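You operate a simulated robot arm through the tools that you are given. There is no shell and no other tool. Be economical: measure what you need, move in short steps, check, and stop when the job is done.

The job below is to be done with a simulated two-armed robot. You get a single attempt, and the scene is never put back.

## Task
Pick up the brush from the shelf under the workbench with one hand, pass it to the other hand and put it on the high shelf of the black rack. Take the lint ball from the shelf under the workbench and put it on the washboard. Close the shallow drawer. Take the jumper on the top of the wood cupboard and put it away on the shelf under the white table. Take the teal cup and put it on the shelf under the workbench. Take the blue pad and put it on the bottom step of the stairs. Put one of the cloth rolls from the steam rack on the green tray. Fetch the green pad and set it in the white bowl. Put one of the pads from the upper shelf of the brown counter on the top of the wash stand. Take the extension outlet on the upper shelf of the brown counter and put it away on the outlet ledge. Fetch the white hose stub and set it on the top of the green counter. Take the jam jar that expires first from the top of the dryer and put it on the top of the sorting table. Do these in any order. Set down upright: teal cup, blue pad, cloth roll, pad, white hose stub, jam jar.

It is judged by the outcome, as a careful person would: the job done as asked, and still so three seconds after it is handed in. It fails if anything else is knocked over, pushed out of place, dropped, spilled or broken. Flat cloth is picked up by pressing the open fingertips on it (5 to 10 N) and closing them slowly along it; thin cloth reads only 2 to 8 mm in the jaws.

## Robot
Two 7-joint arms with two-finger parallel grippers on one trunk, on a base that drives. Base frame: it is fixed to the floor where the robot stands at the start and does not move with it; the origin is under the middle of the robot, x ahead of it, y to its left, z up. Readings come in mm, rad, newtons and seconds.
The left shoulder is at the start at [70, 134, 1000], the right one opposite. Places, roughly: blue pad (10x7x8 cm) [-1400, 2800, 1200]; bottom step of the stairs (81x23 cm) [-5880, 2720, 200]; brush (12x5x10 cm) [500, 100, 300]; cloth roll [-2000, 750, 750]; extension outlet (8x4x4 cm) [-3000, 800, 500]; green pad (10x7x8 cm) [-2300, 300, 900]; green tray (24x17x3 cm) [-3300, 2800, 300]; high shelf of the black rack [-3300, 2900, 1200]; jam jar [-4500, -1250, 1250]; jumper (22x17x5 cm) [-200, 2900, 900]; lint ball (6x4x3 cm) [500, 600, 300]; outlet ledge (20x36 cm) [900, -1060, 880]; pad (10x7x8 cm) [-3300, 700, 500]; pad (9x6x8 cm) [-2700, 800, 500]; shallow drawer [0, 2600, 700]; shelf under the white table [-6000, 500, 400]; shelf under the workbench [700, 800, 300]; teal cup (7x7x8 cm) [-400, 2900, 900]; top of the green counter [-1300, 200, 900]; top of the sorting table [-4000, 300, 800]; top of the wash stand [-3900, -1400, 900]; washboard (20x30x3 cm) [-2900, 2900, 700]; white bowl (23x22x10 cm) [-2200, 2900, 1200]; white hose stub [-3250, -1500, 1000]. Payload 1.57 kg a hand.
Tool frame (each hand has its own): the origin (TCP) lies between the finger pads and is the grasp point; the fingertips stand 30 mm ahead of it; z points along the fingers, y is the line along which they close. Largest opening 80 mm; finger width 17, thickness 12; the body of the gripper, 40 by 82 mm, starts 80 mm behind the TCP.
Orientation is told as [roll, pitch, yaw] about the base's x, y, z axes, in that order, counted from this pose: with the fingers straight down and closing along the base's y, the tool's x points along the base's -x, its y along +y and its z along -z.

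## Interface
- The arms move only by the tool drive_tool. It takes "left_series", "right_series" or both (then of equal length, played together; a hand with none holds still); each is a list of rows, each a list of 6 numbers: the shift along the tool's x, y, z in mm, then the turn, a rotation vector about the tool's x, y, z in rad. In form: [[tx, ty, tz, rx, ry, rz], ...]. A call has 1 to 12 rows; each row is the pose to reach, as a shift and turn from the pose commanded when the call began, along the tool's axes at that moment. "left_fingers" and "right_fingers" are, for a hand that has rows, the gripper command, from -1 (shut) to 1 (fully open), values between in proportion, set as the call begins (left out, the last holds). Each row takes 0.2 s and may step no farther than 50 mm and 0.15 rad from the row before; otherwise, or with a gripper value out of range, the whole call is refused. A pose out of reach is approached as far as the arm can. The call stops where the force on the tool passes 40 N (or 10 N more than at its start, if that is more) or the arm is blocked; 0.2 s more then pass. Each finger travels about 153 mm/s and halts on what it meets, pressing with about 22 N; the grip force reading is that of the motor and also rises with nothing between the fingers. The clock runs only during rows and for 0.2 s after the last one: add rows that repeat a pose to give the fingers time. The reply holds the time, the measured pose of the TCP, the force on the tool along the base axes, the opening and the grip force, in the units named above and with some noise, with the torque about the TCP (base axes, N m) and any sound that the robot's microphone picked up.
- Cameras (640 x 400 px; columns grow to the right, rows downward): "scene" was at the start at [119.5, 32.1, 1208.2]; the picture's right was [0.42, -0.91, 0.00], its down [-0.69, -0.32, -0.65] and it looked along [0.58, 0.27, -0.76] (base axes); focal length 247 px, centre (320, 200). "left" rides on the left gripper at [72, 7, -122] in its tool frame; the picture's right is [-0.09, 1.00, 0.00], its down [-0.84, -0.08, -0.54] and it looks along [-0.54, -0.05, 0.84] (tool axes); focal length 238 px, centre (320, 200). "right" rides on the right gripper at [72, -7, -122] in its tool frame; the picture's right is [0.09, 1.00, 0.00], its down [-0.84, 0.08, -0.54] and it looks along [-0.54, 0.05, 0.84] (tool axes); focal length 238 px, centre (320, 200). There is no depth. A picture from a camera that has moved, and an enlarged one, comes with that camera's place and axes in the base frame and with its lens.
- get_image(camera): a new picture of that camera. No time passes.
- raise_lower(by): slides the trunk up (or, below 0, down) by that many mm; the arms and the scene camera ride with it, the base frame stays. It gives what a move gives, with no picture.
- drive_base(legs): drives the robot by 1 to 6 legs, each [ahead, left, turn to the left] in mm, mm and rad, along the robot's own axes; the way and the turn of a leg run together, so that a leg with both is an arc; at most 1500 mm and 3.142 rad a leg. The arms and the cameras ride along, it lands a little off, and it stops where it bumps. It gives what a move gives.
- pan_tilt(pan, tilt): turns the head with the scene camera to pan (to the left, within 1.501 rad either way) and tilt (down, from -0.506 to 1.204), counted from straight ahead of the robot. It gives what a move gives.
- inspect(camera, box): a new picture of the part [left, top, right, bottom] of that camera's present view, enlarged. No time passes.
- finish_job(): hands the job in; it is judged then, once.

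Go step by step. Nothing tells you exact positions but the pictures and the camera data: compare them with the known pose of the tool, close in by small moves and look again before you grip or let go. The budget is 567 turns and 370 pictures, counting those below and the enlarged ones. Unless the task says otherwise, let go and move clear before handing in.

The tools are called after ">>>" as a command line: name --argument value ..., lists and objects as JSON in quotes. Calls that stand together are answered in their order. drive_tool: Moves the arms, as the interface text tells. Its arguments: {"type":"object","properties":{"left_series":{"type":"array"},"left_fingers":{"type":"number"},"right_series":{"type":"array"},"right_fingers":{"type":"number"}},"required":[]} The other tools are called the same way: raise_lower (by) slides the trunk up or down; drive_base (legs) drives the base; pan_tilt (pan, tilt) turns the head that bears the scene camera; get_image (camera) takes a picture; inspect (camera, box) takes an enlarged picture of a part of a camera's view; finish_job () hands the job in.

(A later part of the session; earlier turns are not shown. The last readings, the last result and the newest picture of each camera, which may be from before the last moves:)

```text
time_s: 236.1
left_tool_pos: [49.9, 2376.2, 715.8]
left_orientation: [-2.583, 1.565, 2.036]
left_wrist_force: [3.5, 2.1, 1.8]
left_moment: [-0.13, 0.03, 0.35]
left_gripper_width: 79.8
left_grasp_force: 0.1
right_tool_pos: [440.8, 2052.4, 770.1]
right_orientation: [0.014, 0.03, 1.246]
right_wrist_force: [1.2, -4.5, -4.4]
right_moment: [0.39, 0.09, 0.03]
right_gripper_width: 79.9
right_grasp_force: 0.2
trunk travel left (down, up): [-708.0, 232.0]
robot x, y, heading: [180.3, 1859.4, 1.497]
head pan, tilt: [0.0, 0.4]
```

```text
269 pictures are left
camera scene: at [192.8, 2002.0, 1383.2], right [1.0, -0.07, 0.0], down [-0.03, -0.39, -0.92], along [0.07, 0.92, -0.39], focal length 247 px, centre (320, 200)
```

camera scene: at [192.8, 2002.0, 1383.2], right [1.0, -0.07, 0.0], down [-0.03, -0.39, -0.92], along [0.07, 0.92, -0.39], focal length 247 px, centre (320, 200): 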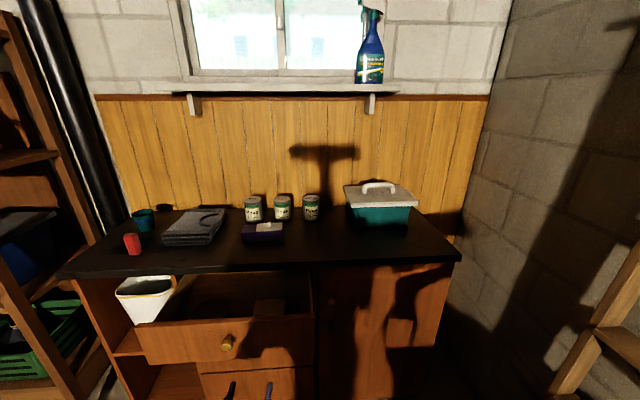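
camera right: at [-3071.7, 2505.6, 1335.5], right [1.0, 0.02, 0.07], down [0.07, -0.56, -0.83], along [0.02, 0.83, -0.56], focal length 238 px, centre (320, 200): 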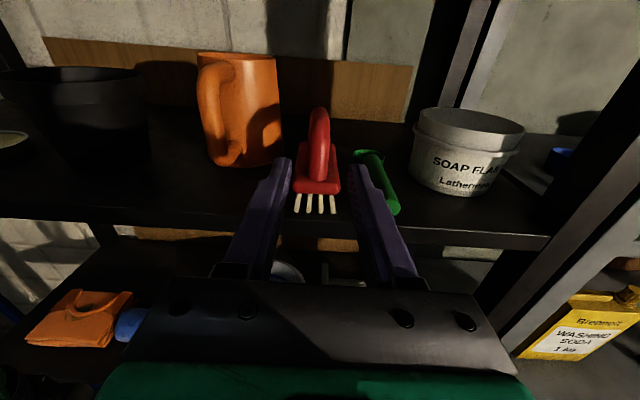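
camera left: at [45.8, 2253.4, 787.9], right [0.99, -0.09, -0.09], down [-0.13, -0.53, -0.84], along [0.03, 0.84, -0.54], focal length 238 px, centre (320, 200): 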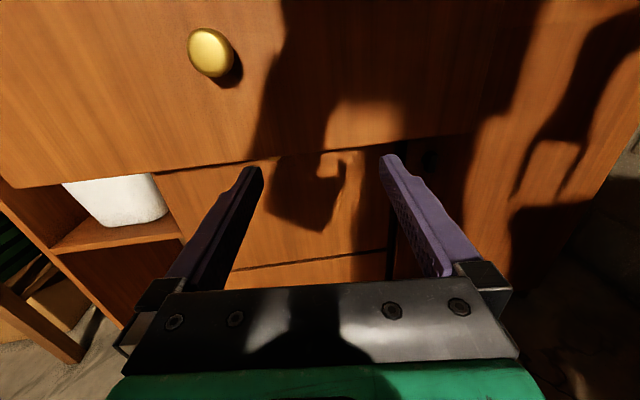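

The knob is at about [-11,2457,793]. The right arm may be close to something on the right, so I look there before moving.

>>> pan_tilt --pan -1.2 --tilt 0.6

>>> get_image --camera "scene"

```text
time_s: 237.5
left_tool_pos: [51.0, 2375.7, 717.5]
left_orientation: [-2.572, 1.564, 2.05]
left_wrist_force: [-0.4, 0.7, 0.9]
left_moment: [0.02, 0.03, 0.01]
left_gripper_width: 79.6
left_grasp_force: 0.0
right_tool_pos: [441.4, 2050.5, 769.9]
right_orientation: [0.016, 0.028, 1.246]
right_wrist_force: [-0.3, 0.8, 0.1]
right_moment: [0.01, 0.02, 0.03]
right_gripper_width: 79.9
right_grasp_force: 0.1
trunk travel left (down, up): [-708.0, 232.0]
robot x, y, heading: [181.0, 1861.6, 1.499]
head pan, tilt: [-1.201, 0.6]
```

```text
268 pictures are left
camera scene: at [271.5, 1933.8, 1365.2], right [0.29, -0.96, 0.0], down [-0.54, -0.17, -0.83], along [0.79, 0.24, -0.56], focal length 247 px, centre (320, 200)
```

scene: 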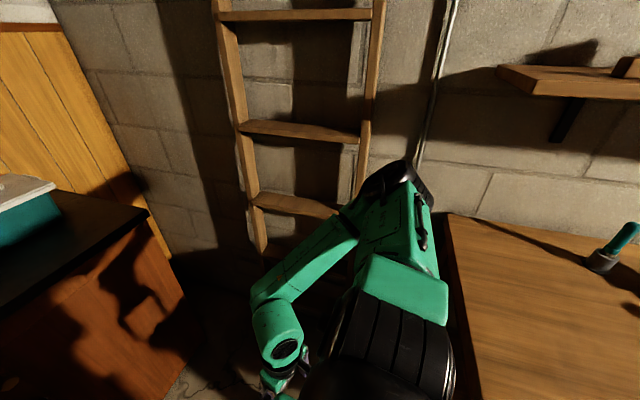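

The right elbow is right beside the bench end. I move left, straighten the heading, and raise to knob height.

>>> drive_base --legs '[[0, 30, 0], [0, 0, 0.075]]'

>>> raise_lower --by 76

>>> get_image --camera "left"

```text
time_s: 238.8
left_tool_pos: [-18.4, 2367.1, 718.5]
left_orientation: [-2.432, 1.564, 2.263]
left_wrist_force: [0.1, 0.6, 1.2]
left_moment: [0.0, 0.0, 0.01]
left_gripper_width: 79.9
left_grasp_force: 0.1
right_tool_pos: [397.4, 2072.8, 769.7]
right_orientation: [0.015, 0.03, 1.322]
right_wrist_force: [0.2, -0.6, 0.5]
right_moment: [0.02, 0.0, 0.02]
right_gripper_width: 79.9
right_grasp_force: 0.0
trunk travel left (down, up): [-708.0, 232.0]
robot x, y, heading: [154.2, 1865.3, 1.57]
head pan, tilt: [-1.201, 0.6]
```

```text
time_s: 239.9
left_tool_pos: [-17.8, 2365.1, 794.1]
left_orientation: [-2.551, 1.564, 2.145]
left_wrist_force: [-0.1, -0.6, -1.1]
left_moment: [-0.01, -0.02, -0.02]
left_gripper_width: 79.9
left_grasp_force: 0.0
right_tool_pos: [396.3, 2073.5, 846.3]
right_orientation: [0.015, 0.03, 1.323]
right_wrist_force: [0.3, 0.9, -0.2]
right_moment: [0.02, -0.01, 0.0]
right_gripper_width: 79.9
right_grasp_force: 0.1
trunk travel left (down, up): [-784.0, 156.0]
robot x, y, heading: [152.6, 1860.5, 1.577]
head pan, tilt: [-1.201, 0.6]
```

```text
267 pictures are left
camera left: at [-13.2, 2243.1, 864.6], right [1.0, -0.02, -0.1], down [-0.09, -0.54, -0.84], along [-0.04, 0.84, -0.53], focal length 238 px, centre (320, 200)
```

left: 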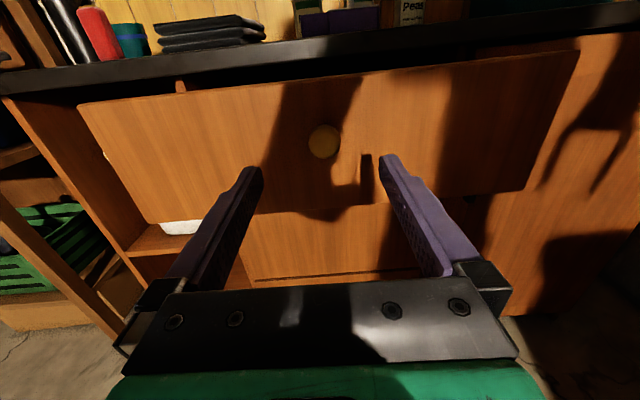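

The knob is aligned between the fingers. I move up to the drawer front and push with the arm.

>>> drive_base --legs '[[60, 0, 0]]'

>>> drive_tool --left_series '[[0, 0, 15, 0, 0, 0], [0, 0, 30, 0, 0, 0], [0, 0, 45, 0, 0, 0], [0, 0, 60, 0, 0, 0], [0, 0, 75, 0, 0, 0], [0, 0, 90, 0, 0, 0], [0, 0, 105, 0, 0, 0], [0, 0, 120, 0, 0, 0]]'

>>> get_image --camera "left"

```text
time_s: 240.9
left_tool_pos: [-17.5, 2423.8, 794.7]
left_orientation: [-2.7, 1.562, 1.995]
left_wrist_force: [0.4, -0.4, -0.7]
left_moment: [0.01, -0.01, -0.01]
left_gripper_width: 80.0
left_grasp_force: 0.0
right_tool_pos: [395.4, 2131.5, 846.5]
right_orientation: [0.015, 0.025, 1.324]
right_wrist_force: [0.0, 0.8, 0.6]
right_moment: [0.03, 0.02, -0.01]
right_gripper_width: 80.0
right_grasp_force: 0.1
trunk travel left (down, up): [-784.0, 156.0]
robot x, y, heading: [148.5, 1921.2, 1.571]
head pan, tilt: [-1.201, 0.6]
```

```text
time_s: 242.7
left_tool_pos: [-15.6, 2546.5, 792.6]
left_orientation: [-2.735, 1.562, 1.958]
left_wrist_force: [-0.7, -1.3, 1.2]
left_moment: [0.04, 0.04, 0.03]
left_gripper_width: 80.1
left_grasp_force: 0.0
right_tool_pos: [394.9, 2131.7, 847.1]
right_orientation: [0.013, 0.027, 1.322]
right_wrist_force: [0.7, 1.0, -0.4]
right_moment: [-0.01, 0.07, -0.02]
right_gripper_width: 80.1
right_grasp_force: 0.0
trunk travel left (down, up): [-784.0, 156.0]
robot x, y, heading: [156.7, 1920.4, 1.572]
head pan, tilt: [-1.201, 0.6]
```

```text
266 pictures are left
camera left: at [-11.2, 2423.4, 864.3], right [1.0, -0.02, -0.09], down [-0.09, -0.54, -0.84], along [-0.04, 0.84, -0.53], focal length 238 px, centre (320, 200)
```

left: 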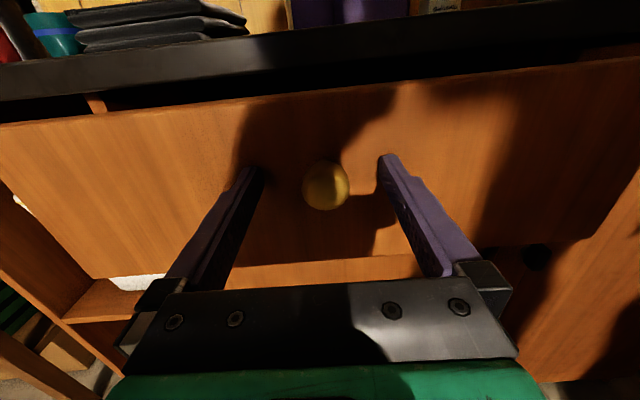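

The drawer is moving in. I continue by driving the base slowly.

>>> drive_base --legs '[[50, 0, 0]]'

>>> get_image --camera "left"

```text
time_s: 243.7
left_tool_pos: [-16.1, 2594.9, 795.4]
left_orientation: [-2.73, 1.562, 1.963]
left_wrist_force: [0.6, -0.7, 0.4]
left_moment: [-0.03, 0.02, 0.0]
left_gripper_width: 80.2
left_grasp_force: 0.2
right_tool_pos: [395.3, 2180.4, 846.7]
right_orientation: [0.016, 0.027, 1.323]
right_wrist_force: [-0.3, -0.4, 0.0]
right_moment: [0.0, 0.0, -0.02]
right_gripper_width: 79.8
right_grasp_force: 0.0
trunk travel left (down, up): [-784.0, 156.0]
robot x, y, heading: [150.9, 1968.6, 1.573]
head pan, tilt: [-1.201, 0.6]
```

```text
265 pictures are left
camera left: at [-11.2, 2471.4, 865.6], right [1.0, -0.02, -0.1], down [-0.09, -0.53, -0.84], along [-0.04, 0.85, -0.53], focal length 238 px, centre (320, 200)
```

left: 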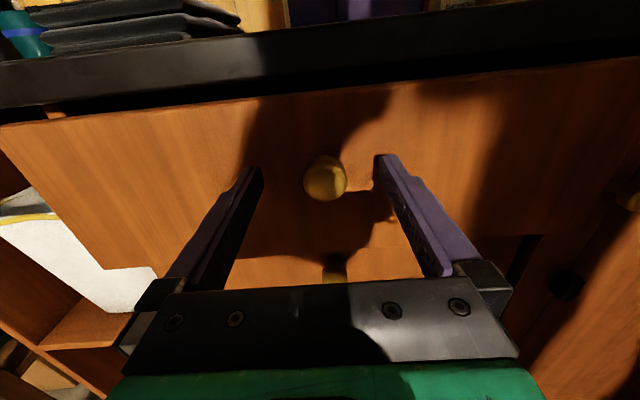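

>>> drive_tool --left_series '[[0, 0, 15, 0, 0, 0], [0, 0, 30, 0, 0, 0], [0, 0, 45, 0, 0, 0], [0, 0, 60, 0, 0, 0]]'

>>> get_image --camera "left"

```text
time_s: 244.7
left_tool_pos: [-16.0, 2624.4, 816.5]
left_orientation: [-2.695, 1.564, 2.0]
left_wrist_force: [-0.2, 0.1, 0.3]
left_moment: [0.01, 0.0, -0.07]
left_gripper_width: 79.9
left_grasp_force: 0.1
left hand out of reach, approached as far as the arm can: row 1, 2, 3, 4
right_tool_pos: [395.2, 2182.5, 846.9]
right_orientation: [0.015, 0.028, 1.322]
right_wrist_force: [0.4, -0.2, 0.0]
right_moment: [0.04, 0.01, 0.02]
right_gripper_width: 80.0
right_grasp_force: 0.0
trunk travel left (down, up): [-784.0, 156.0]
robot x, y, heading: [153.6, 1967.5, 1.575]
head pan, tilt: [-1.201, 0.6]
```

```text
264 pictures are left
camera left: at [-11.9, 2502.5, 887.9], right [1.0, -0.02, -0.09], down [-0.09, -0.54, -0.84], along [-0.04, 0.84, -0.53], focal length 238 px, centre (320, 200)
```

left: 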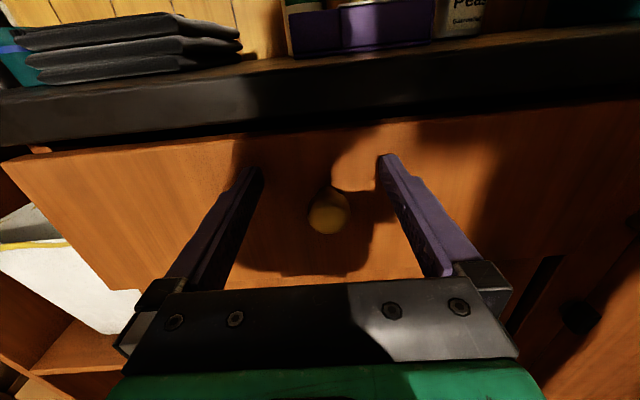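

I pull the arm back a bit and drive the base closer to continue.

>>> drive_tool --left_series '[[-12, 0, -40, 0, 0, 0], [-22, 0, -80, 0, 0, 0], [-22, 0, -120, 0, 0, 0]]'

>>> drive_base --legs '[[125, 0, 0]]'

>>> drive_tool --left_series '[[0, 0, 12, 0, 0, 0], [0, 0, 24, 0, 0, 0], [0, 0, 36, 0, 0, 0], [0, 0, 48, 0, 0, 0], [0, 0, 60, 0, 0, 0], [0, 0, 72, 0, 0, 0]]'

>>> get_image --camera "left"

```text
time_s: 245.4
left_tool_pos: [-16.3, 2503.3, 793.2]
left_orientation: [-2.634, 1.566, 2.063]
left_wrist_force: [1.2, 0.3, -0.5]
left_moment: [0.0, 0.0, -0.03]
left_gripper_width: 80.3
left_grasp_force: 0.1
right_tool_pos: [394.4, 2182.7, 847.0]
right_orientation: [0.015, 0.031, 1.323]
right_wrist_force: [-0.1, -0.7, 0.3]
right_moment: [0.02, -0.02, 0.03]
right_gripper_width: 80.0
right_grasp_force: 0.0
trunk travel left (down, up): [-784.0, 156.0]
robot x, y, heading: [152.9, 1971.7, 1.579]
head pan, tilt: [-1.201, 0.6]
```

```text
time_s: 246.7
left_tool_pos: [-18.2, 2626.5, 794.5]
left_orientation: [-2.618, 1.563, 2.078]
left_wrist_force: [-0.5, -0.2, 0.3]
left_moment: [0.01, -0.01, 0.0]
left_gripper_width: 80.0
left_grasp_force: 0.0
right_tool_pos: [395.6, 2304.6, 847.4]
right_orientation: [0.016, 0.027, 1.322]
right_wrist_force: [-0.3, -0.4, 0.4]
right_moment: [0.0, 0.03, 0.03]
right_gripper_width: 79.9
right_grasp_force: 0.2
trunk travel left (down, up): [-784.0, 156.0]
robot x, y, heading: [156.2, 2093.2, 1.571]
head pan, tilt: [-1.201, 0.6]
```

```text
time_s: 247.6
left_tool_pos: [-19.3, 2653.5, 793.5]
left_orientation: [-1.723, 1.563, 2.978]
left_wrist_force: [1.5, -25.4, 15.3]
left_moment: [0.48, 0.93, 1.19]
left_gripper_width: 78.6
left_grasp_force: 0.0
right_tool_pos: [395.9, 2298.5, 847.8]
right_orientation: [0.017, 0.02, 1.326]
right_wrist_force: [-0.4, -0.7, 0.5]
right_moment: [0.01, 0.0, -0.04]
right_gripper_width: 79.9
right_grasp_force: 0.1
trunk travel left (down, up): [-784.0, 156.0]
robot x, y, heading: [154.7, 2090.7, 1.573]
head pan, tilt: [-1.201, 0.6]
stopped in row 4 (left hand): the force on the tool passed its limit (the readings are from after the stop); the commanded pose is now the measured one
```

```text
263 pictures are left
camera left: at [-13.0, 2530.0, 865.0], right [0.99, -0.01, -0.1], down [-0.09, -0.54, -0.84], along [-0.04, 0.84, -0.54], focal length 238 px, centre (320, 200)
```

left: 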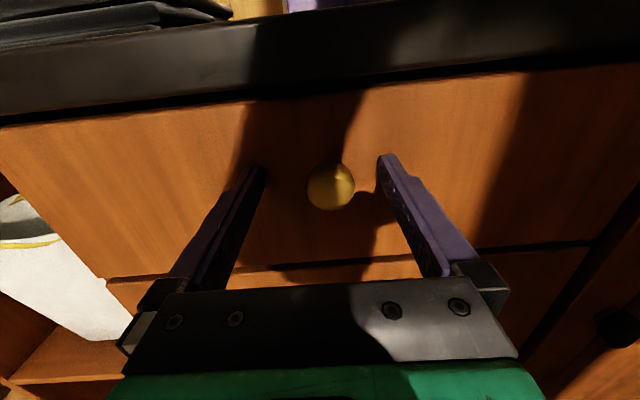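

The drawer stopped firmly, and its front looks flush. I back off to check it.

>>> drive_tool --left_series '[[0, 0, -30, 0, 0, 0], [0, 0, -70, 0, 0, 0]]'

>>> drive_base --legs '[[-280, 0, 0], [0, 470, 0]]'

>>> pan_tilt --pan -0.1 --tilt 0.5

>>> get_image --camera "scene"

```text
time_s: 248.2
left_tool_pos: [-18.7, 2587.1, 788.9]
left_orientation: [-0.465, 1.566, -2.049]
left_wrist_force: [0.1, -1.2, 0.4]
left_moment: [0.0, -0.02, -0.01]
left_gripper_width: 79.9
left_grasp_force: 0.1
right_tool_pos: [395.5, 2303.5, 846.5]
right_orientation: [0.014, 0.026, 1.324]
right_wrist_force: [0.1, -0.7, 0.0]
right_moment: [0.03, -0.03, 0.0]
right_gripper_width: 79.7
right_grasp_force: 0.0
trunk travel left (down, up): [-784.0, 156.0]
robot x, y, heading: [151.4, 2086.6, 1.578]
head pan, tilt: [-1.201, 0.6]
```

```text
time_s: 252.6
left_tool_pos: [-491.5, 2308.6, 787.5]
left_orientation: [-0.369, 1.561, -1.951]
left_wrist_force: [0.7, 0.6, -0.4]
left_moment: [0.0, 0.0, -0.03]
left_gripper_width: 80.2
left_grasp_force: 0.0
right_tool_pos: [-76.5, 2025.0, 846.8]
right_orientation: [0.016, 0.03, 1.327]
right_wrist_force: [0.3, -0.1, 0.6]
right_moment: [0.0, -0.04, 0.03]
right_gripper_width: 80.0
right_grasp_force: 0.1
trunk travel left (down, up): [-784.0, 156.0]
robot x, y, heading: [-322.6, 1812.2, 1.577]
head pan, tilt: [-1.201, 0.6]
```

```text
time_s: 253.9
left_tool_pos: [-492.9, 2309.2, 787.9]
left_orientation: [-0.318, 1.561, -1.899]
left_wrist_force: [1.1, 0.2, -0.7]
left_moment: [-0.03, 0.01, 0.0]
left_gripper_width: 80.0
left_grasp_force: 0.1
right_tool_pos: [-77.7, 2025.1, 847.1]
right_orientation: [0.015, 0.03, 1.328]
right_wrist_force: [-0.1, 0.0, 0.2]
right_moment: [0.0, 0.02, -0.02]
right_gripper_width: 79.8
right_grasp_force: 0.0
trunk travel left (down, up): [-784.0, 156.0]
robot x, y, heading: [-320.4, 1809.8, 1.575]
head pan, tilt: [-0.099, 0.499]
```

```text
262 pictures are left
camera scene: at [-311.4, 1952.4, 1450.3], right [1.0, -0.09, 0.0], down [-0.04, -0.48, -0.88], along [0.08, 0.87, -0.48], focal length 247 px, centre (320, 200)
```

scene: 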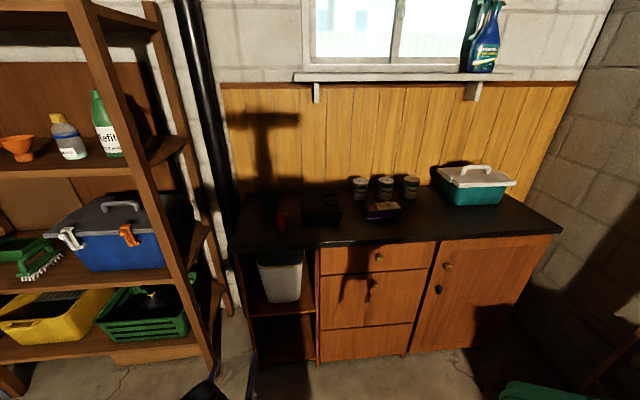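

The drawer is closed. Now I zoom in on the cup area.

>>> inspect --camera "scene" --box '[220, 160, 420, 270]'

```text
3.20 times, centred on (320, 215) of scene
camera zoom: at [-311.4, 1952.4, 1450.3], right [1.0, -0.09, 0.0], down [-0.04, -0.48, -0.88], along [0.08, 0.87, -0.48], focal length 791 px, centre (320, 152)
```

zoom: 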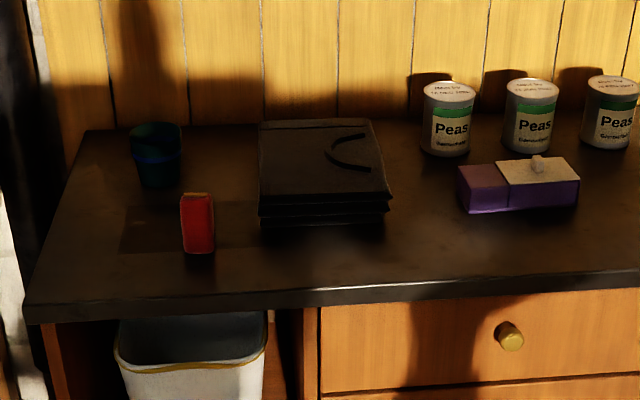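

Cup at about [-447,2870], red box at [-384,2713] just in front to the right, so I'll come in angled from the left. Let me see where my left elbow is relative to the rack.

>>> pan_tilt --pan 0.6 --tilt 0.8

>>> get_image --camera "scene"

```text
time_s: 255.0
left_tool_pos: [-492.9, 2308.9, 788.3]
left_orientation: [-0.325, 1.563, -1.908]
left_wrist_force: [-0.3, 0.5, -0.6]
left_moment: [0.01, -0.02, -0.04]
left_gripper_width: 79.8
left_grasp_force: 0.0
right_tool_pos: [-78.0, 2024.0, 846.6]
right_orientation: [0.014, 0.029, 1.326]
right_wrist_force: [-0.3, 0.6, -0.7]
right_moment: [-0.01, 0.0, 0.03]
right_gripper_width: 80.2
right_grasp_force: 0.2
trunk travel left (down, up): [-784.0, 156.0]
robot x, y, heading: [-320.6, 1810.7, 1.58]
head pan, tilt: [0.6, 0.799]
```

```text
260 pictures are left
camera scene: at [-365.8, 1928.2, 1424.4], right [0.82, 0.57, 0.0], down [0.41, -0.59, -0.7], along [-0.4, 0.57, -0.72], focal length 247 px, centre (320, 200)
```

scene: 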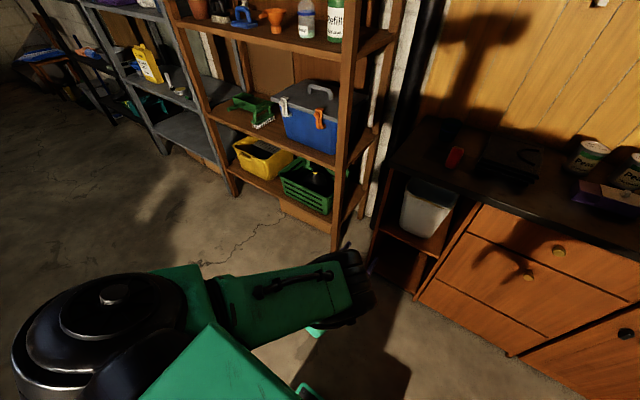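

The arm runs straight ahead and is clear of the rack. I raise the trunk, turn right 0.3 rad, and move to a standoff in line with the cup.

>>> raise_lower --by 152

>>> drive_base --legs '[[0, 0, -0.3], [0, 260, 0], [270, 0, 0]]'

>>> pan_tilt --pan 0.1 --tilt 0.55

>>> get_image --camera "left"

>>> get_image --camera "scene"

```text
time_s: 256.7
left_tool_pos: [-492.8, 2307.4, 940.2]
left_orientation: [-0.322, 1.561, -1.903]
left_wrist_force: [-0.1, 0.3, -0.4]
left_moment: [0.04, -0.02, -0.01]
left_gripper_width: 80.0
left_grasp_force: 0.2
right_tool_pos: [-77.8, 2023.8, 996.9]
right_orientation: [0.013, 0.031, 1.327]
right_wrist_force: [0.0, 0.5, 0.2]
right_moment: [0.04, 0.01, 0.01]
right_gripper_width: 79.7
right_grasp_force: 0.0
trunk travel left (down, up): [-936.0, 4.0]
robot x, y, heading: [-317.7, 1810.7, 1.574]
head pan, tilt: [0.6, 0.799]
```

```text
time_s: 261.1
left_tool_pos: [-497.9, 2668.4, 940.6]
left_orientation: [-0.362, 1.562, -2.254]
left_wrist_force: [0.0, 0.3, -0.4]
left_moment: [-0.03, 0.04, -0.01]
left_gripper_width: 80.0
left_grasp_force: 0.1
right_tool_pos: [-190.2, 2270.7, 998.1]
right_orientation: [0.014, 0.028, 1.018]
right_wrist_force: [0.2, -0.3, 0.7]
right_moment: [0.0, -0.02, -0.01]
right_gripper_width: 80.0
right_grasp_force: 0.1
trunk travel left (down, up): [-936.0, 4.0]
robot x, y, heading: [-483.4, 2142.2, 1.264]
head pan, tilt: [0.6, 0.799]
```

```text
time_s: 262.0
left_tool_pos: [-497.9, 2669.2, 940.3]
left_orientation: [-0.304, 1.559, -2.196]
left_wrist_force: [0.3, -0.2, -0.3]
left_moment: [-0.01, 0.0, -0.02]
left_gripper_width: 79.8
left_grasp_force: 0.0
right_tool_pos: [-190.1, 2272.7, 998.9]
right_orientation: [0.013, 0.03, 1.02]
right_wrist_force: [0.2, -0.6, -0.5]
right_moment: [0.0, -0.01, 0.01]
right_gripper_width: 79.9
right_grasp_force: 0.1
trunk travel left (down, up): [-936.0, 4.0]
robot x, y, heading: [-484.7, 2146.6, 1.273]
head pan, tilt: [0.099, 0.55]
```

```text
259 pictures are left
camera left: at [-529.8, 2551.8, 1012.5], right [0.94, -0.31, -0.1], down [-0.25, -0.5, -0.83], along [0.21, 0.81, -0.55], focal length 238 px, centre (320, 200)
```

left: 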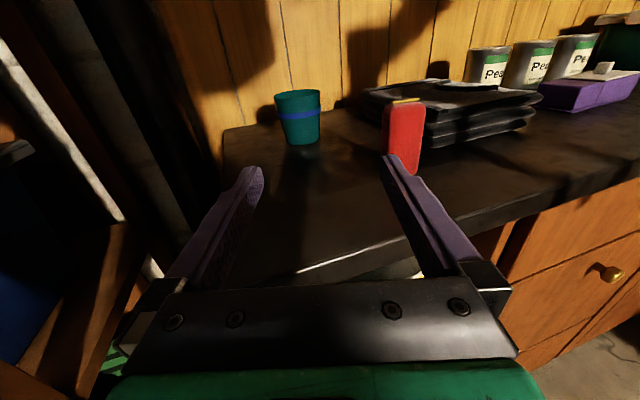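

```text
258 pictures are left
camera scene: at [-451.9, 2279.0, 1597.6], right [0.98, -0.2, 0.0], down [-0.11, -0.51, -0.85], along [0.17, 0.83, -0.52], focal length 247 px, centre (320, 200)
```

scene: 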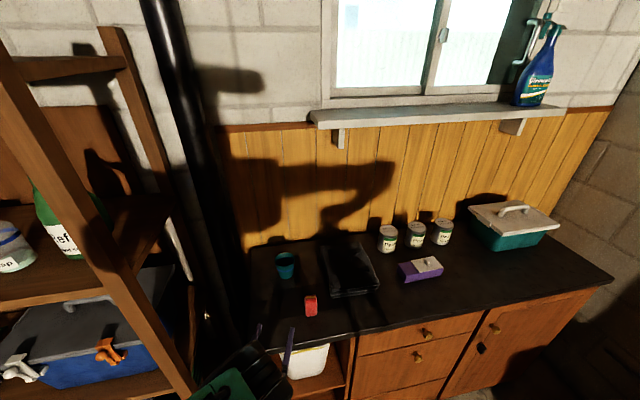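

The cup is 229 mm ahead along the hand axis and 25 mm to its left. I shift left and drive closer.

>>> drive_base --legs '[[0, 25, 0], [150, 0, 0]]'

>>> get_image --camera "left"

```text
time_s: 263.8
left_tool_pos: [-478.5, 2816.5, 940.1]
left_orientation: [-0.277, 1.563, -2.169]
left_wrist_force: [-0.7, -0.4, 0.4]
left_moment: [-0.02, -0.02, 0.01]
left_gripper_width: 80.2
left_grasp_force: 0.1
right_tool_pos: [-169.9, 2419.0, 999.5]
right_orientation: [0.014, 0.027, 1.016]
right_wrist_force: [0.3, -0.8, 0.8]
right_moment: [0.04, 0.0, -0.01]
right_gripper_width: 80.0
right_grasp_force: 0.2
trunk travel left (down, up): [-936.0, 4.0]
robot x, y, heading: [-463.9, 2293.6, 1.269]
head pan, tilt: [0.099, 0.55]
```

```text
257 pictures are left
camera left: at [-510.7, 2698.9, 1013.4], right [0.94, -0.31, -0.09], down [-0.25, -0.49, -0.83], along [0.22, 0.81, -0.55], focal length 238 px, centre (320, 200)
```

left: 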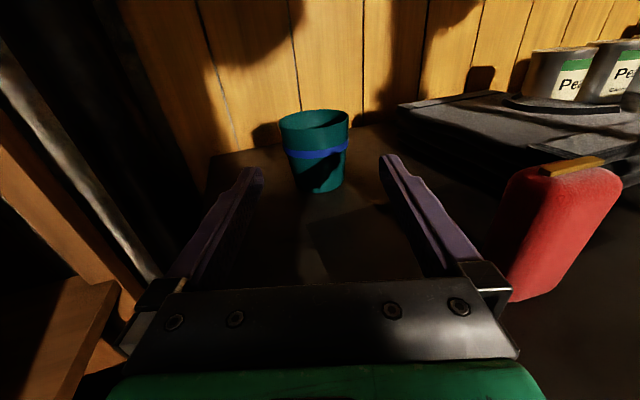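

The cup is centred on the axis, 58 mm ahead. I advance and close.

>>> drive_tool --left_series '[[0, 0, 20, 0, 0, 0], [0, -1, 40, 0, 0, 0], [0, -1, 57, 0, 0, 0]]'

>>> get_image --camera "left"

```text
time_s: 264.6
left_tool_pos: [-460.0, 2873.9, 938.5]
left_orientation: [-0.269, 1.557, -2.159]
left_wrist_force: [0.9, -0.1, -0.3]
left_moment: [0.04, -0.01, 0.03]
left_gripper_width: 80.1
left_grasp_force: 0.1
right_tool_pos: [-169.3, 2423.1, 997.6]
right_orientation: [0.013, 0.033, 1.015]
right_wrist_force: [0.8, -0.4, 0.7]
right_moment: [0.01, -0.01, -0.01]
right_gripper_width: 80.0
right_grasp_force: 0.0
trunk travel left (down, up): [-936.0, 4.0]
robot x, y, heading: [-464.3, 2289.5, 1.269]
head pan, tilt: [0.099, 0.55]
```

```text
256 pictures are left
camera left: at [-492.0, 2756.1, 1012.0], right [0.94, -0.31, -0.1], down [-0.25, -0.5, -0.83], along [0.21, 0.81, -0.55], focal length 238 px, centre (320, 200)
```

left: 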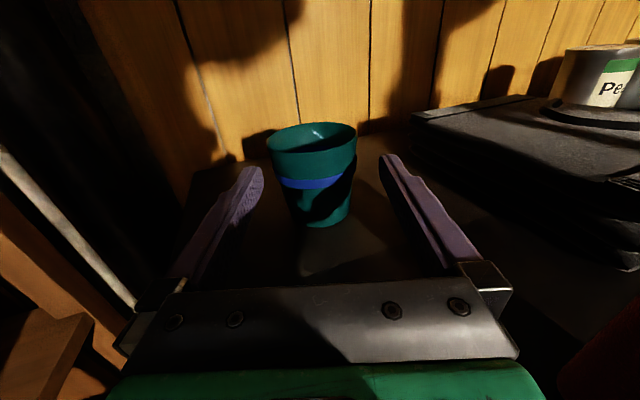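

>>> drive_tool --left_series '[[0, 0, 18, 0, 0, 0], [0, 0, 34, 0, 0, 0]]'

>>> get_image --camera "left"

```text
time_s: 265.2
left_tool_pos: [-449.4, 2904.7, 939.2]
left_orientation: [-0.232, 1.56, -2.125]
left_wrist_force: [0.7, -1.0, 0.0]
left_moment: [0.0, 0.02, -0.04]
left_gripper_width: 80.1
left_grasp_force: 0.0
right_tool_pos: [-168.8, 2421.1, 998.2]
right_orientation: [0.014, 0.03, 1.015]
right_wrist_force: [0.4, 0.6, -0.2]
right_moment: [-0.02, 0.0, -0.02]
right_gripper_width: 80.1
right_grasp_force: 0.0
trunk travel left (down, up): [-936.0, 4.0]
robot x, y, heading: [-465.6, 2290.9, 1.268]
head pan, tilt: [0.099, 0.55]
```

```text
255 pictures are left
camera left: at [-481.6, 2787.6, 1011.6], right [0.94, -0.32, -0.09], down [-0.25, -0.5, -0.83], along [0.21, 0.81, -0.55], focal length 238 px, centre (320, 200)
```

left: 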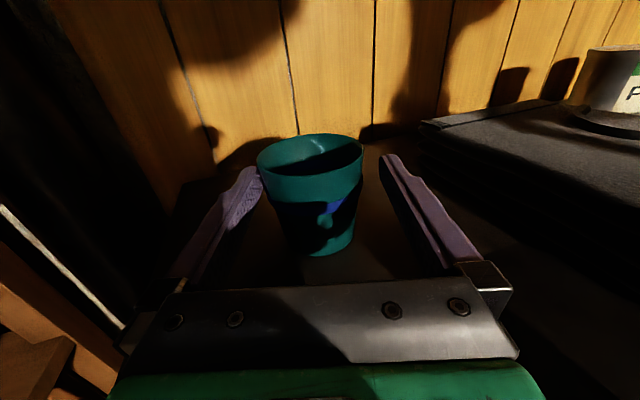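

I shift 6 mm left and close.

>>> drive_tool --left_series '[[0, -6, 0, 0, 0, 0], [0, -6, 6, 0, 0, 0]]'

>>> drive_tool --left_series '[[0, 0, 0, 0, 0, 0], [0, 0, 0, 0, 0, 0], [0, 0, 0, 0, 0, 0]]' --left_fingers -1

>>> get_image --camera "left"

```text
time_s: 265.8
left_tool_pos: [-453.1, 2913.3, 937.7]
left_orientation: [-0.289, 1.56, -2.18]
left_wrist_force: [0.3, 0.2, 1.2]
left_moment: [0.01, -0.02, 0.01]
left_gripper_width: 80.0
left_grasp_force: 0.0
right_tool_pos: [-168.7, 2421.8, 998.7]
right_orientation: [0.014, 0.03, 1.016]
right_wrist_force: [0.7, -0.3, -0.2]
right_moment: [-0.01, -0.02, -0.02]
right_gripper_width: 80.2
right_grasp_force: 0.1
trunk travel left (down, up): [-936.0, 4.0]
robot x, y, heading: [-466.1, 2290.2, 1.267]
head pan, tilt: [0.099, 0.55]
```

```text
time_s: 266.6
left_tool_pos: [-452.1, 2911.5, 939.0]
left_orientation: [-0.306, 1.56, -2.199]
left_wrist_force: [0.0, 0.2, 0.3]
left_moment: [-0.02, 0.05, 0.01]
left_gripper_width: 62.5
left_grasp_force: 22.0
right_tool_pos: [-169.5, 2421.1, 999.1]
right_orientation: [0.014, 0.031, 1.016]
right_wrist_force: [0.1, 0.2, -0.2]
right_moment: [0.02, 0.0, -0.02]
right_gripper_width: 80.2
right_grasp_force: 0.0
trunk travel left (down, up): [-936.0, 4.0]
robot x, y, heading: [-463.7, 2293.9, 1.269]
head pan, tilt: [0.099, 0.55]
```

```text
254 pictures are left
camera left: at [-485.0, 2795.0, 1011.9], right [0.94, -0.31, -0.1], down [-0.25, -0.5, -0.83], along [0.21, 0.81, -0.55], focal length 238 px, centre (320, 200)
```

left: 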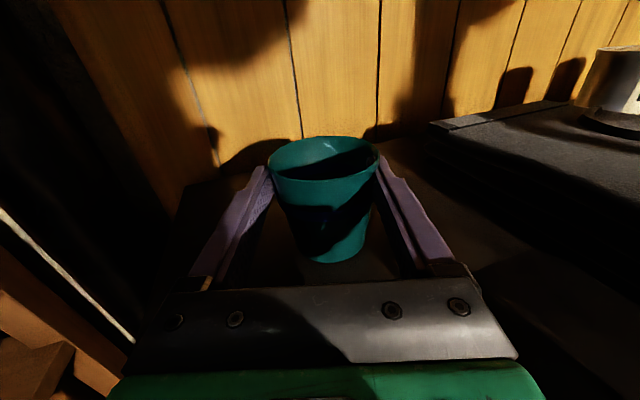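

The cup is gripped at 62.5 mm. I lift and back away.

>>> drive_tool --left_series '[[15, 0, 0, 0, 0, 0], [35, 0, 0, 0, 0, 0], [55, 0, 0, 0, 0, 0]]'

>>> drive_base --legs '[[-480, 0, 0]]'

>>> get_image --camera "left"

>>> pan_tilt --pan -0.9 --tilt 0.5

>>> get_image --camera "scene"

```text
time_s: 267.4
left_tool_pos: [-453.2, 2912.8, 993.3]
left_orientation: [-0.277, 1.561, -2.171]
left_wrist_force: [-0.3, -0.7, 0.3]
left_moment: [0.01, 0.03, 0.0]
left_gripper_width: 62.7
left_grasp_force: 22.5
right_tool_pos: [-169.4, 2420.4, 997.7]
right_orientation: [0.013, 0.03, 1.015]
right_wrist_force: [-0.7, -0.4, 1.0]
right_moment: [-0.03, 0.0, 0.03]
right_gripper_width: 80.0
right_grasp_force: 0.1
trunk travel left (down, up): [-936.0, 4.0]
robot x, y, heading: [-463.5, 2288.9, 1.267]
head pan, tilt: [0.099, 0.55]
```

```text
time_s: 270.2
left_tool_pos: [-593.1, 2463.4, 992.6]
left_orientation: [-0.264, 1.559, -2.159]
left_wrist_force: [-0.2, 0.3, -0.6]
left_moment: [0.0, -0.02, 0.02]
left_gripper_width: 62.6
left_grasp_force: 21.6
right_tool_pos: [-310.2, 1971.6, 997.9]
right_orientation: [0.014, 0.032, 1.013]
right_wrist_force: [-0.7, 0.2, -0.5]
right_moment: [-0.01, -0.04, 0.01]
right_gripper_width: 79.9
right_grasp_force: 0.1
trunk travel left (down, up): [-936.0, 4.0]
robot x, y, heading: [-608.0, 1842.1, 1.265]
head pan, tilt: [0.099, 0.55]
```

```text
253 pictures are left
camera left: at [-625.3, 2346.3, 1066.3], right [0.94, -0.32, -0.1], down [-0.25, -0.5, -0.83], along [0.22, 0.81, -0.55], focal length 238 px, centre (320, 200)
```

left: 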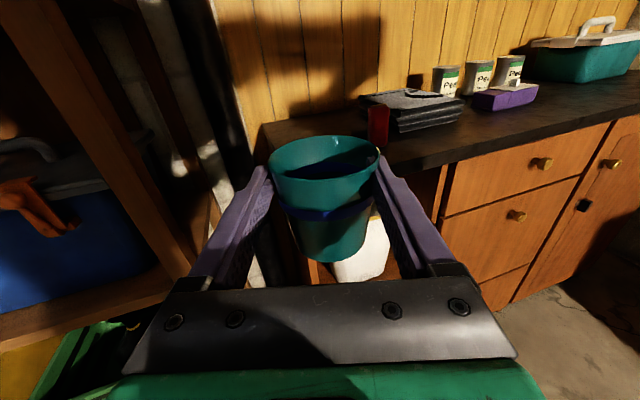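

```text
time_s: 271.5
left_tool_pos: [-596.1, 2461.6, 994.5]
left_orientation: [-0.297, 1.56, -2.191]
left_wrist_force: [-0.3, -0.3, 0.2]
left_moment: [-0.02, 0.03, -0.03]
left_gripper_width: 62.8
left_grasp_force: 22.7
right_tool_pos: [-310.2, 1969.1, 998.5]
right_orientation: [0.015, 0.029, 1.015]
right_wrist_force: [0.1, 0.1, -0.2]
right_moment: [0.03, -0.01, -0.03]
right_gripper_width: 80.1
right_grasp_force: 0.0
trunk travel left (down, up): [-936.0, 4.0]
robot x, y, heading: [-608.4, 1841.7, 1.261]
head pan, tilt: [-0.901, 0.499]
```

```text
252 pictures are left
camera scene: at [-506.0, 1921.8, 1602.3], right [0.36, -0.93, 0.0], down [-0.45, -0.17, -0.88], along [0.82, 0.31, -0.48], focal length 247 px, centre (320, 200)
```

scene: 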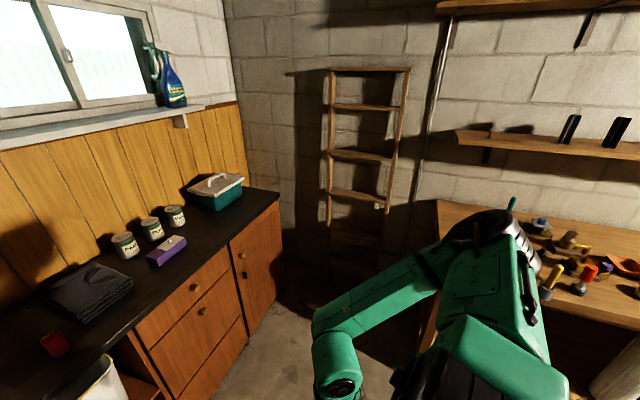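

The cup is secure. Now to the workbench: turn to face east, go down the aisle, and lower the trunk.

>>> drive_base --legs '[[0, 0, -1.265], [200, 0, 0], [0, -1480, 0]]'

>>> pan_tilt --pan 0.25 --tilt 0.6

>>> get_image --camera "scene"

```text
time_s: 283.2
left_tool_pos: [241.7, 560.8, 993.1]
left_orientation: [-0.266, 1.559, 2.927]
left_wrist_force: [-0.1, 0.1, -0.2]
left_moment: [0.01, 0.0, 0.01]
left_gripper_width: 62.7
left_grasp_force: 21.8
right_tool_pos: [-113.5, 116.6, 997.7]
right_orientation: [0.013, 0.03, -0.183]
right_wrist_force: [0.7, -0.3, -0.4]
right_moment: [0.01, 0.03, 0.01]
right_gripper_width: 79.8
right_grasp_force: 0.0
trunk travel left (down, up): [-936.0, 4.0]
robot x, y, heading: [-341.2, 345.3, 0.07]
head pan, tilt: [-0.901, 0.499]
```

```text
time_s: 284.6
left_tool_pos: [243.0, 559.8, 992.4]
left_orientation: [-0.315, 1.561, 2.876]
left_wrist_force: [-1.0, -0.1, -0.4]
left_moment: [-0.03, 0.01, 0.0]
left_gripper_width: 62.3
left_grasp_force: 21.9
right_tool_pos: [-113.6, 117.4, 998.1]
right_orientation: [0.014, 0.031, -0.183]
right_wrist_force: [0.9, 0.5, 0.0]
right_moment: [0.01, 0.04, 0.02]
right_gripper_width: 80.1
right_grasp_force: 0.0
trunk travel left (down, up): [-936.0, 4.0]
robot x, y, heading: [-339.5, 346.4, 0.073]
head pan, tilt: [0.25, 0.6]
```

```text
251 pictures are left
camera scene: at [-206.5, 374.8, 1593.2], right [0.31, -0.95, 0.0], down [-0.54, -0.18, -0.83], along [0.78, 0.26, -0.56], focal length 247 px, centre (320, 200)
```

scene: 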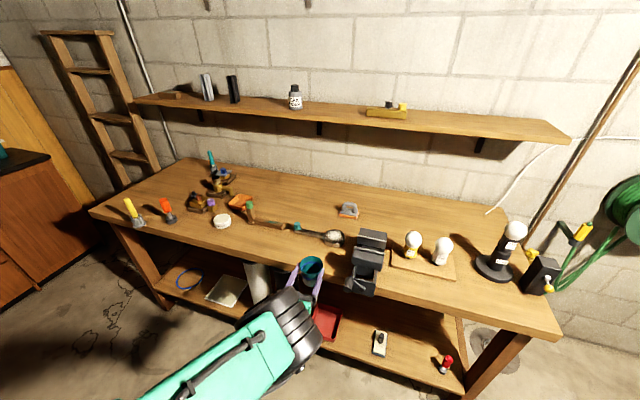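

I see the shelf gap between the red tray and the white float (y≈410). The vise overhangs there, so I back off, straighten, lower fully, and then go in low.

>>> drive_base --legs '[[-180, 0, -0.07], [0, -105, 0]]'

>>> raise_lower --by -400

>>> raise_lower --by -205

>>> pan_tilt --pan 0.2 --tilt 0.6

>>> get_image --camera "scene"

>>> get_image --camera "left"

```text
time_s: 286.8
left_tool_pos: [81.2, 413.3, 994.0]
left_orientation: [0.021, 1.561, -3.142]
left_wrist_force: [-0.4, 0.3, -0.2]
left_moment: [0.01, -0.02, -0.04]
left_gripper_width: 62.4
left_grasp_force: 21.9
right_tool_pos: [-306.0, -3.1, 998.9]
right_orientation: [0.01, 0.03, -0.255]
right_wrist_force: [-0.6, -0.1, -0.2]
right_moment: [0.01, 0.0, -0.04]
right_gripper_width: 79.9
right_grasp_force: 0.1
trunk travel left (down, up): [-936.0, 4.0]
robot x, y, heading: [-520.1, 239.3, -0.005]
head pan, tilt: [0.25, 0.6]
```

```text
time_s: 290.6
left_tool_pos: [82.0, 410.8, 594.0]
left_orientation: [-0.346, 1.561, 2.776]
left_wrist_force: [-0.1, -0.3, 0.2]
left_moment: [-0.01, 0.01, -0.01]
left_gripper_width: 62.1
left_grasp_force: 22.2
right_tool_pos: [-305.3, -6.2, 599.0]
right_orientation: [0.014, 0.03, -0.255]
right_wrist_force: [0.4, -0.6, 0.4]
right_moment: [-0.03, 0.02, 0.02]
right_gripper_width: 79.9
right_grasp_force: 0.2
trunk travel left (down, up): [-536.0, 404.0]
robot x, y, heading: [-516.4, 235.0, -0.004]
head pan, tilt: [0.25, 0.6]
```

```text
time_s: 292.9
left_tool_pos: [80.3, 410.4, 389.3]
left_orientation: [-0.346, 1.559, 2.774]
left_wrist_force: [0.3, 0.0, 0.4]
left_moment: [0.01, 0.02, 0.02]
left_gripper_width: 62.4
left_grasp_force: 22.2
right_tool_pos: [-305.2, -7.7, 393.5]
right_orientation: [0.014, 0.029, -0.255]
right_wrist_force: [0.0, -0.1, 0.5]
right_moment: [0.0, -0.01, 0.0]
right_gripper_width: 79.9
right_grasp_force: 0.0
trunk travel left (down, up): [-331.0, 609.0]
robot x, y, heading: [-517.0, 238.8, -0.004]
head pan, tilt: [0.25, 0.6]
```

```text
time_s: 293.5
left_tool_pos: [79.7, 411.5, 389.2]
left_orientation: [-0.342, 1.561, 2.777]
left_wrist_force: [1.1, 0.0, 0.6]
left_moment: [0.01, 0.0, 0.01]
left_gripper_width: 62.1
left_grasp_force: 22.3
right_tool_pos: [-306.2, -7.2, 393.6]
right_orientation: [0.014, 0.03, -0.254]
right_wrist_force: [-0.3, -0.9, -0.2]
right_moment: [-0.03, -0.01, -0.01]
right_gripper_width: 80.3
right_grasp_force: 0.1
trunk travel left (down, up): [-331.0, 609.0]
robot x, y, heading: [-515.2, 237.1, -0.005]
head pan, tilt: [0.201, 0.6]
```

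```text
250 pictures are left
camera scene: at [-378.8, 253.3, 988.2], right [0.2, -0.98, 0.0], down [-0.55, -0.11, -0.82], along [0.81, 0.16, -0.57], focal length 247 px, centre (320, 200)
```

scene: 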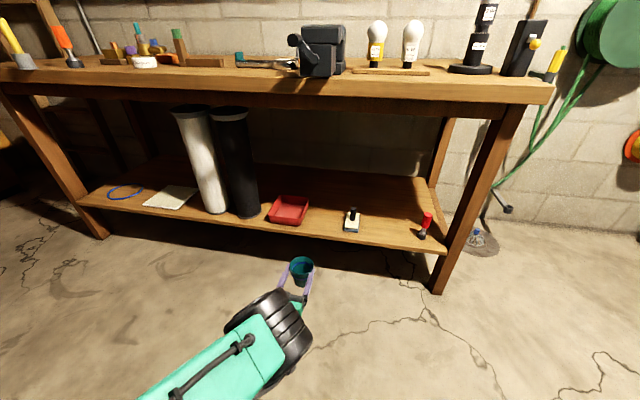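

```text
249 pictures are left
camera left: at [-40.7, 406.2, 462.0], right [-0.02, -1.0, -0.1], down [-0.55, 0.09, -0.83], along [0.84, 0.04, -0.55], focal length 238 px, centre (320, 200)
```

left: 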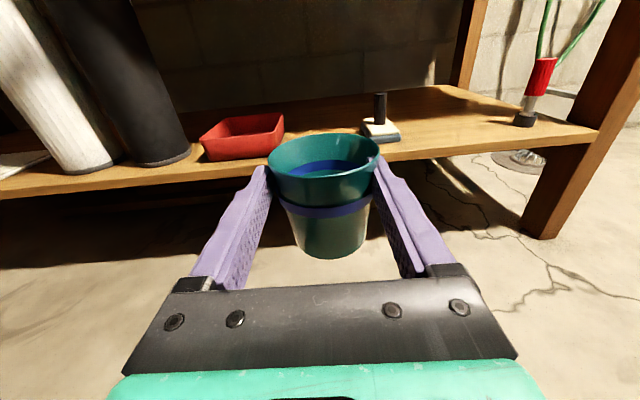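

The gap is right on the hand's axis. I drive in.

>>> drive_base --legs '[[380, 0, 0]]'

>>> get_image --camera "left"

```text
time_s: 295.9
left_tool_pos: [465.2, 412.8, 388.9]
left_orientation: [-0.334, 1.561, 2.791]
left_wrist_force: [-0.2, 0.4, 0.9]
left_moment: [-0.02, 0.0, -0.03]
left_gripper_width: 62.2
left_grasp_force: 22.1
right_tool_pos: [80.0, -6.7, 393.4]
right_orientation: [0.014, 0.03, -0.253]
right_wrist_force: [0.3, -1.5, 0.4]
right_moment: [0.02, 0.02, 0.03]
right_gripper_width: 79.7
right_grasp_force: 0.1
trunk travel left (down, up): [-331.0, 609.0]
robot x, y, heading: [-131.4, 237.5, 0.002]
head pan, tilt: [0.201, 0.6]
```

```text
248 pictures are left
camera left: at [344.4, 406.2, 461.8], right [-0.02, -1.0, -0.1], down [-0.55, 0.09, -0.83], along [0.84, 0.04, -0.55], focal length 238 px, centre (320, 200)
```

left: 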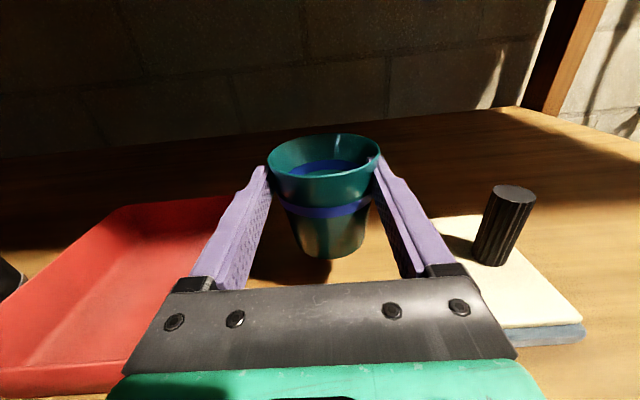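

The gap is about y 296–516 and the hand is at 413. I lower the cup.

>>> drive_tool --left_series '[[-20, 0, 0, 0, 0, 0], [-40, 0, 0, 0, 0, 0], [-58, 0, 0, 0, 0, 0]]'

>>> drive_tool --left_series '[[-3, 0, 0, 0, 0, 0], [-6, 0, 0, 0, 0, 0]]'

```text
time_s: 296.7
left_tool_pos: [466.4, 412.0, 334.7]
left_orientation: [-1.232, 1.567, 1.891]
left_wrist_force: [0.6, 2.7, 10.3]
left_moment: [-0.04, -0.3, 0.05]
left_gripper_width: 62.0
left_grasp_force: 21.7
right_tool_pos: [79.8, -7.4, 393.8]
right_orientation: [0.016, 0.027, -0.252]
right_wrist_force: [-0.5, 0.2, 0.6]
right_moment: [-0.01, 0.0, -0.02]
right_gripper_width: 80.1
right_grasp_force: 0.0
trunk travel left (down, up): [-331.0, 609.0]
robot x, y, heading: [-131.8, 237.1, -0.005]
head pan, tilt: [0.201, 0.6]
```

```text
time_s: 297.3
left_tool_pos: [465.0, 410.6, 326.1]
left_orientation: [-0.551, 1.562, 2.571]
left_wrist_force: [1.7, 0.2, 10.8]
left_moment: [-0.03, -0.27, 0.03]
left_gripper_width: 60.3
left_grasp_force: 22.1
right_tool_pos: [78.7, -6.2, 393.6]
right_orientation: [0.015, 0.029, -0.252]
right_wrist_force: [-0.3, -0.2, 0.2]
right_moment: [-0.01, -0.01, 0.01]
right_gripper_width: 80.1
right_grasp_force: 0.0
trunk travel left (down, up): [-331.0, 609.0]
robot x, y, heading: [-130.8, 238.9, -0.003]
head pan, tilt: [0.201, 0.6]
```

The cup is on the shelf. I open and back straight out.

>>> drive_tool --left_series '[[0, 0, 0, 0, 0, 0], [0, 0, 0, 0, 0, 0], [0, 0, 0, 0, 0, 0]]' --left_fingers 1

>>> get_image --camera "left"

>>> drive_base --legs '[[-350, 0, 0]]'

>>> get_image --camera "left"

```text
time_s: 298.1
left_tool_pos: [465.1, 411.5, 325.5]
left_orientation: [-0.338, 1.559, 2.789]
left_wrist_force: [0.3, -0.1, 0.2]
left_moment: [-0.01, -0.01, 0.02]
left_gripper_width: 80.1
left_grasp_force: 0.2
right_tool_pos: [80.1, -7.1, 392.5]
right_orientation: [0.013, 0.029, -0.253]
right_wrist_force: [-0.8, 0.8, 0.2]
right_moment: [0.0, 0.03, -0.01]
right_gripper_width: 80.0
right_grasp_force: 0.0
trunk travel left (down, up): [-331.0, 609.0]
robot x, y, heading: [-129.3, 236.6, -0.004]
head pan, tilt: [0.201, 0.6]
```

```text
247 pictures are left
camera left: at [343.8, 406.8, 397.8], right [-0.02, -1.0, -0.1], down [-0.55, 0.09, -0.83], along [0.84, 0.04, -0.55], focal length 238 px, centre (320, 200)
```

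left: 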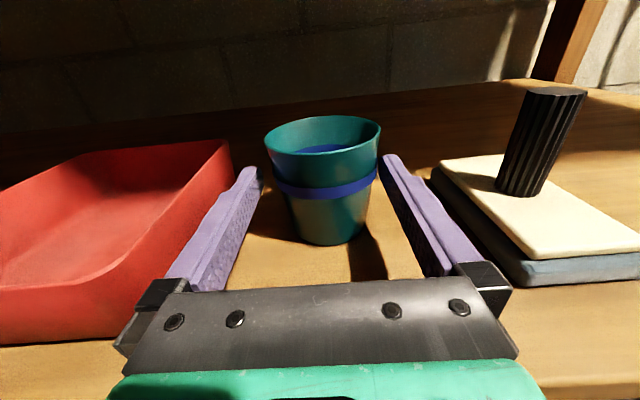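

```text
time_s: 300.4
left_tool_pos: [115.2, 411.9, 325.5]
left_orientation: [-0.359, 1.561, 2.764]
left_wrist_force: [0.1, 0.5, 0.2]
left_moment: [-0.01, 0.01, 0.02]
left_gripper_width: 80.3
left_grasp_force: 0.1
right_tool_pos: [-269.5, -6.1, 393.4]
right_orientation: [0.013, 0.03, -0.25]
right_wrist_force: [0.4, -0.2, 1.0]
right_moment: [0.0, 0.0, -0.01]
right_gripper_width: 79.8
right_grasp_force: 0.0
trunk travel left (down, up): [-331.0, 609.0]
robot x, y, heading: [-483.1, 237.2, -0.0]
head pan, tilt: [0.201, 0.6]
```

```text
246 pictures are left
camera left: at [-6.3, 407.4, 398.1], right [-0.02, -1.0, -0.1], down [-0.55, 0.09, -0.83], along [0.84, 0.04, -0.55], focal length 238 px, centre (320, 200)
```

left: 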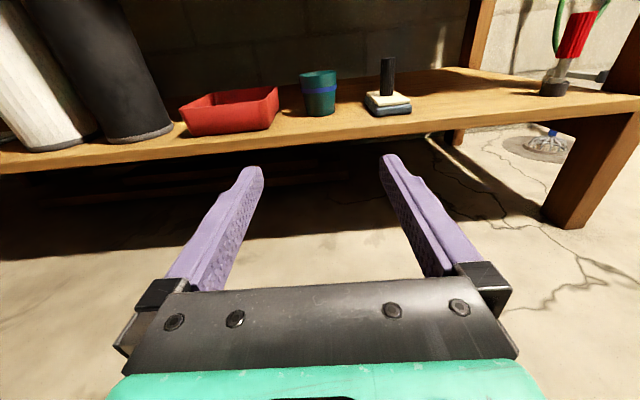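

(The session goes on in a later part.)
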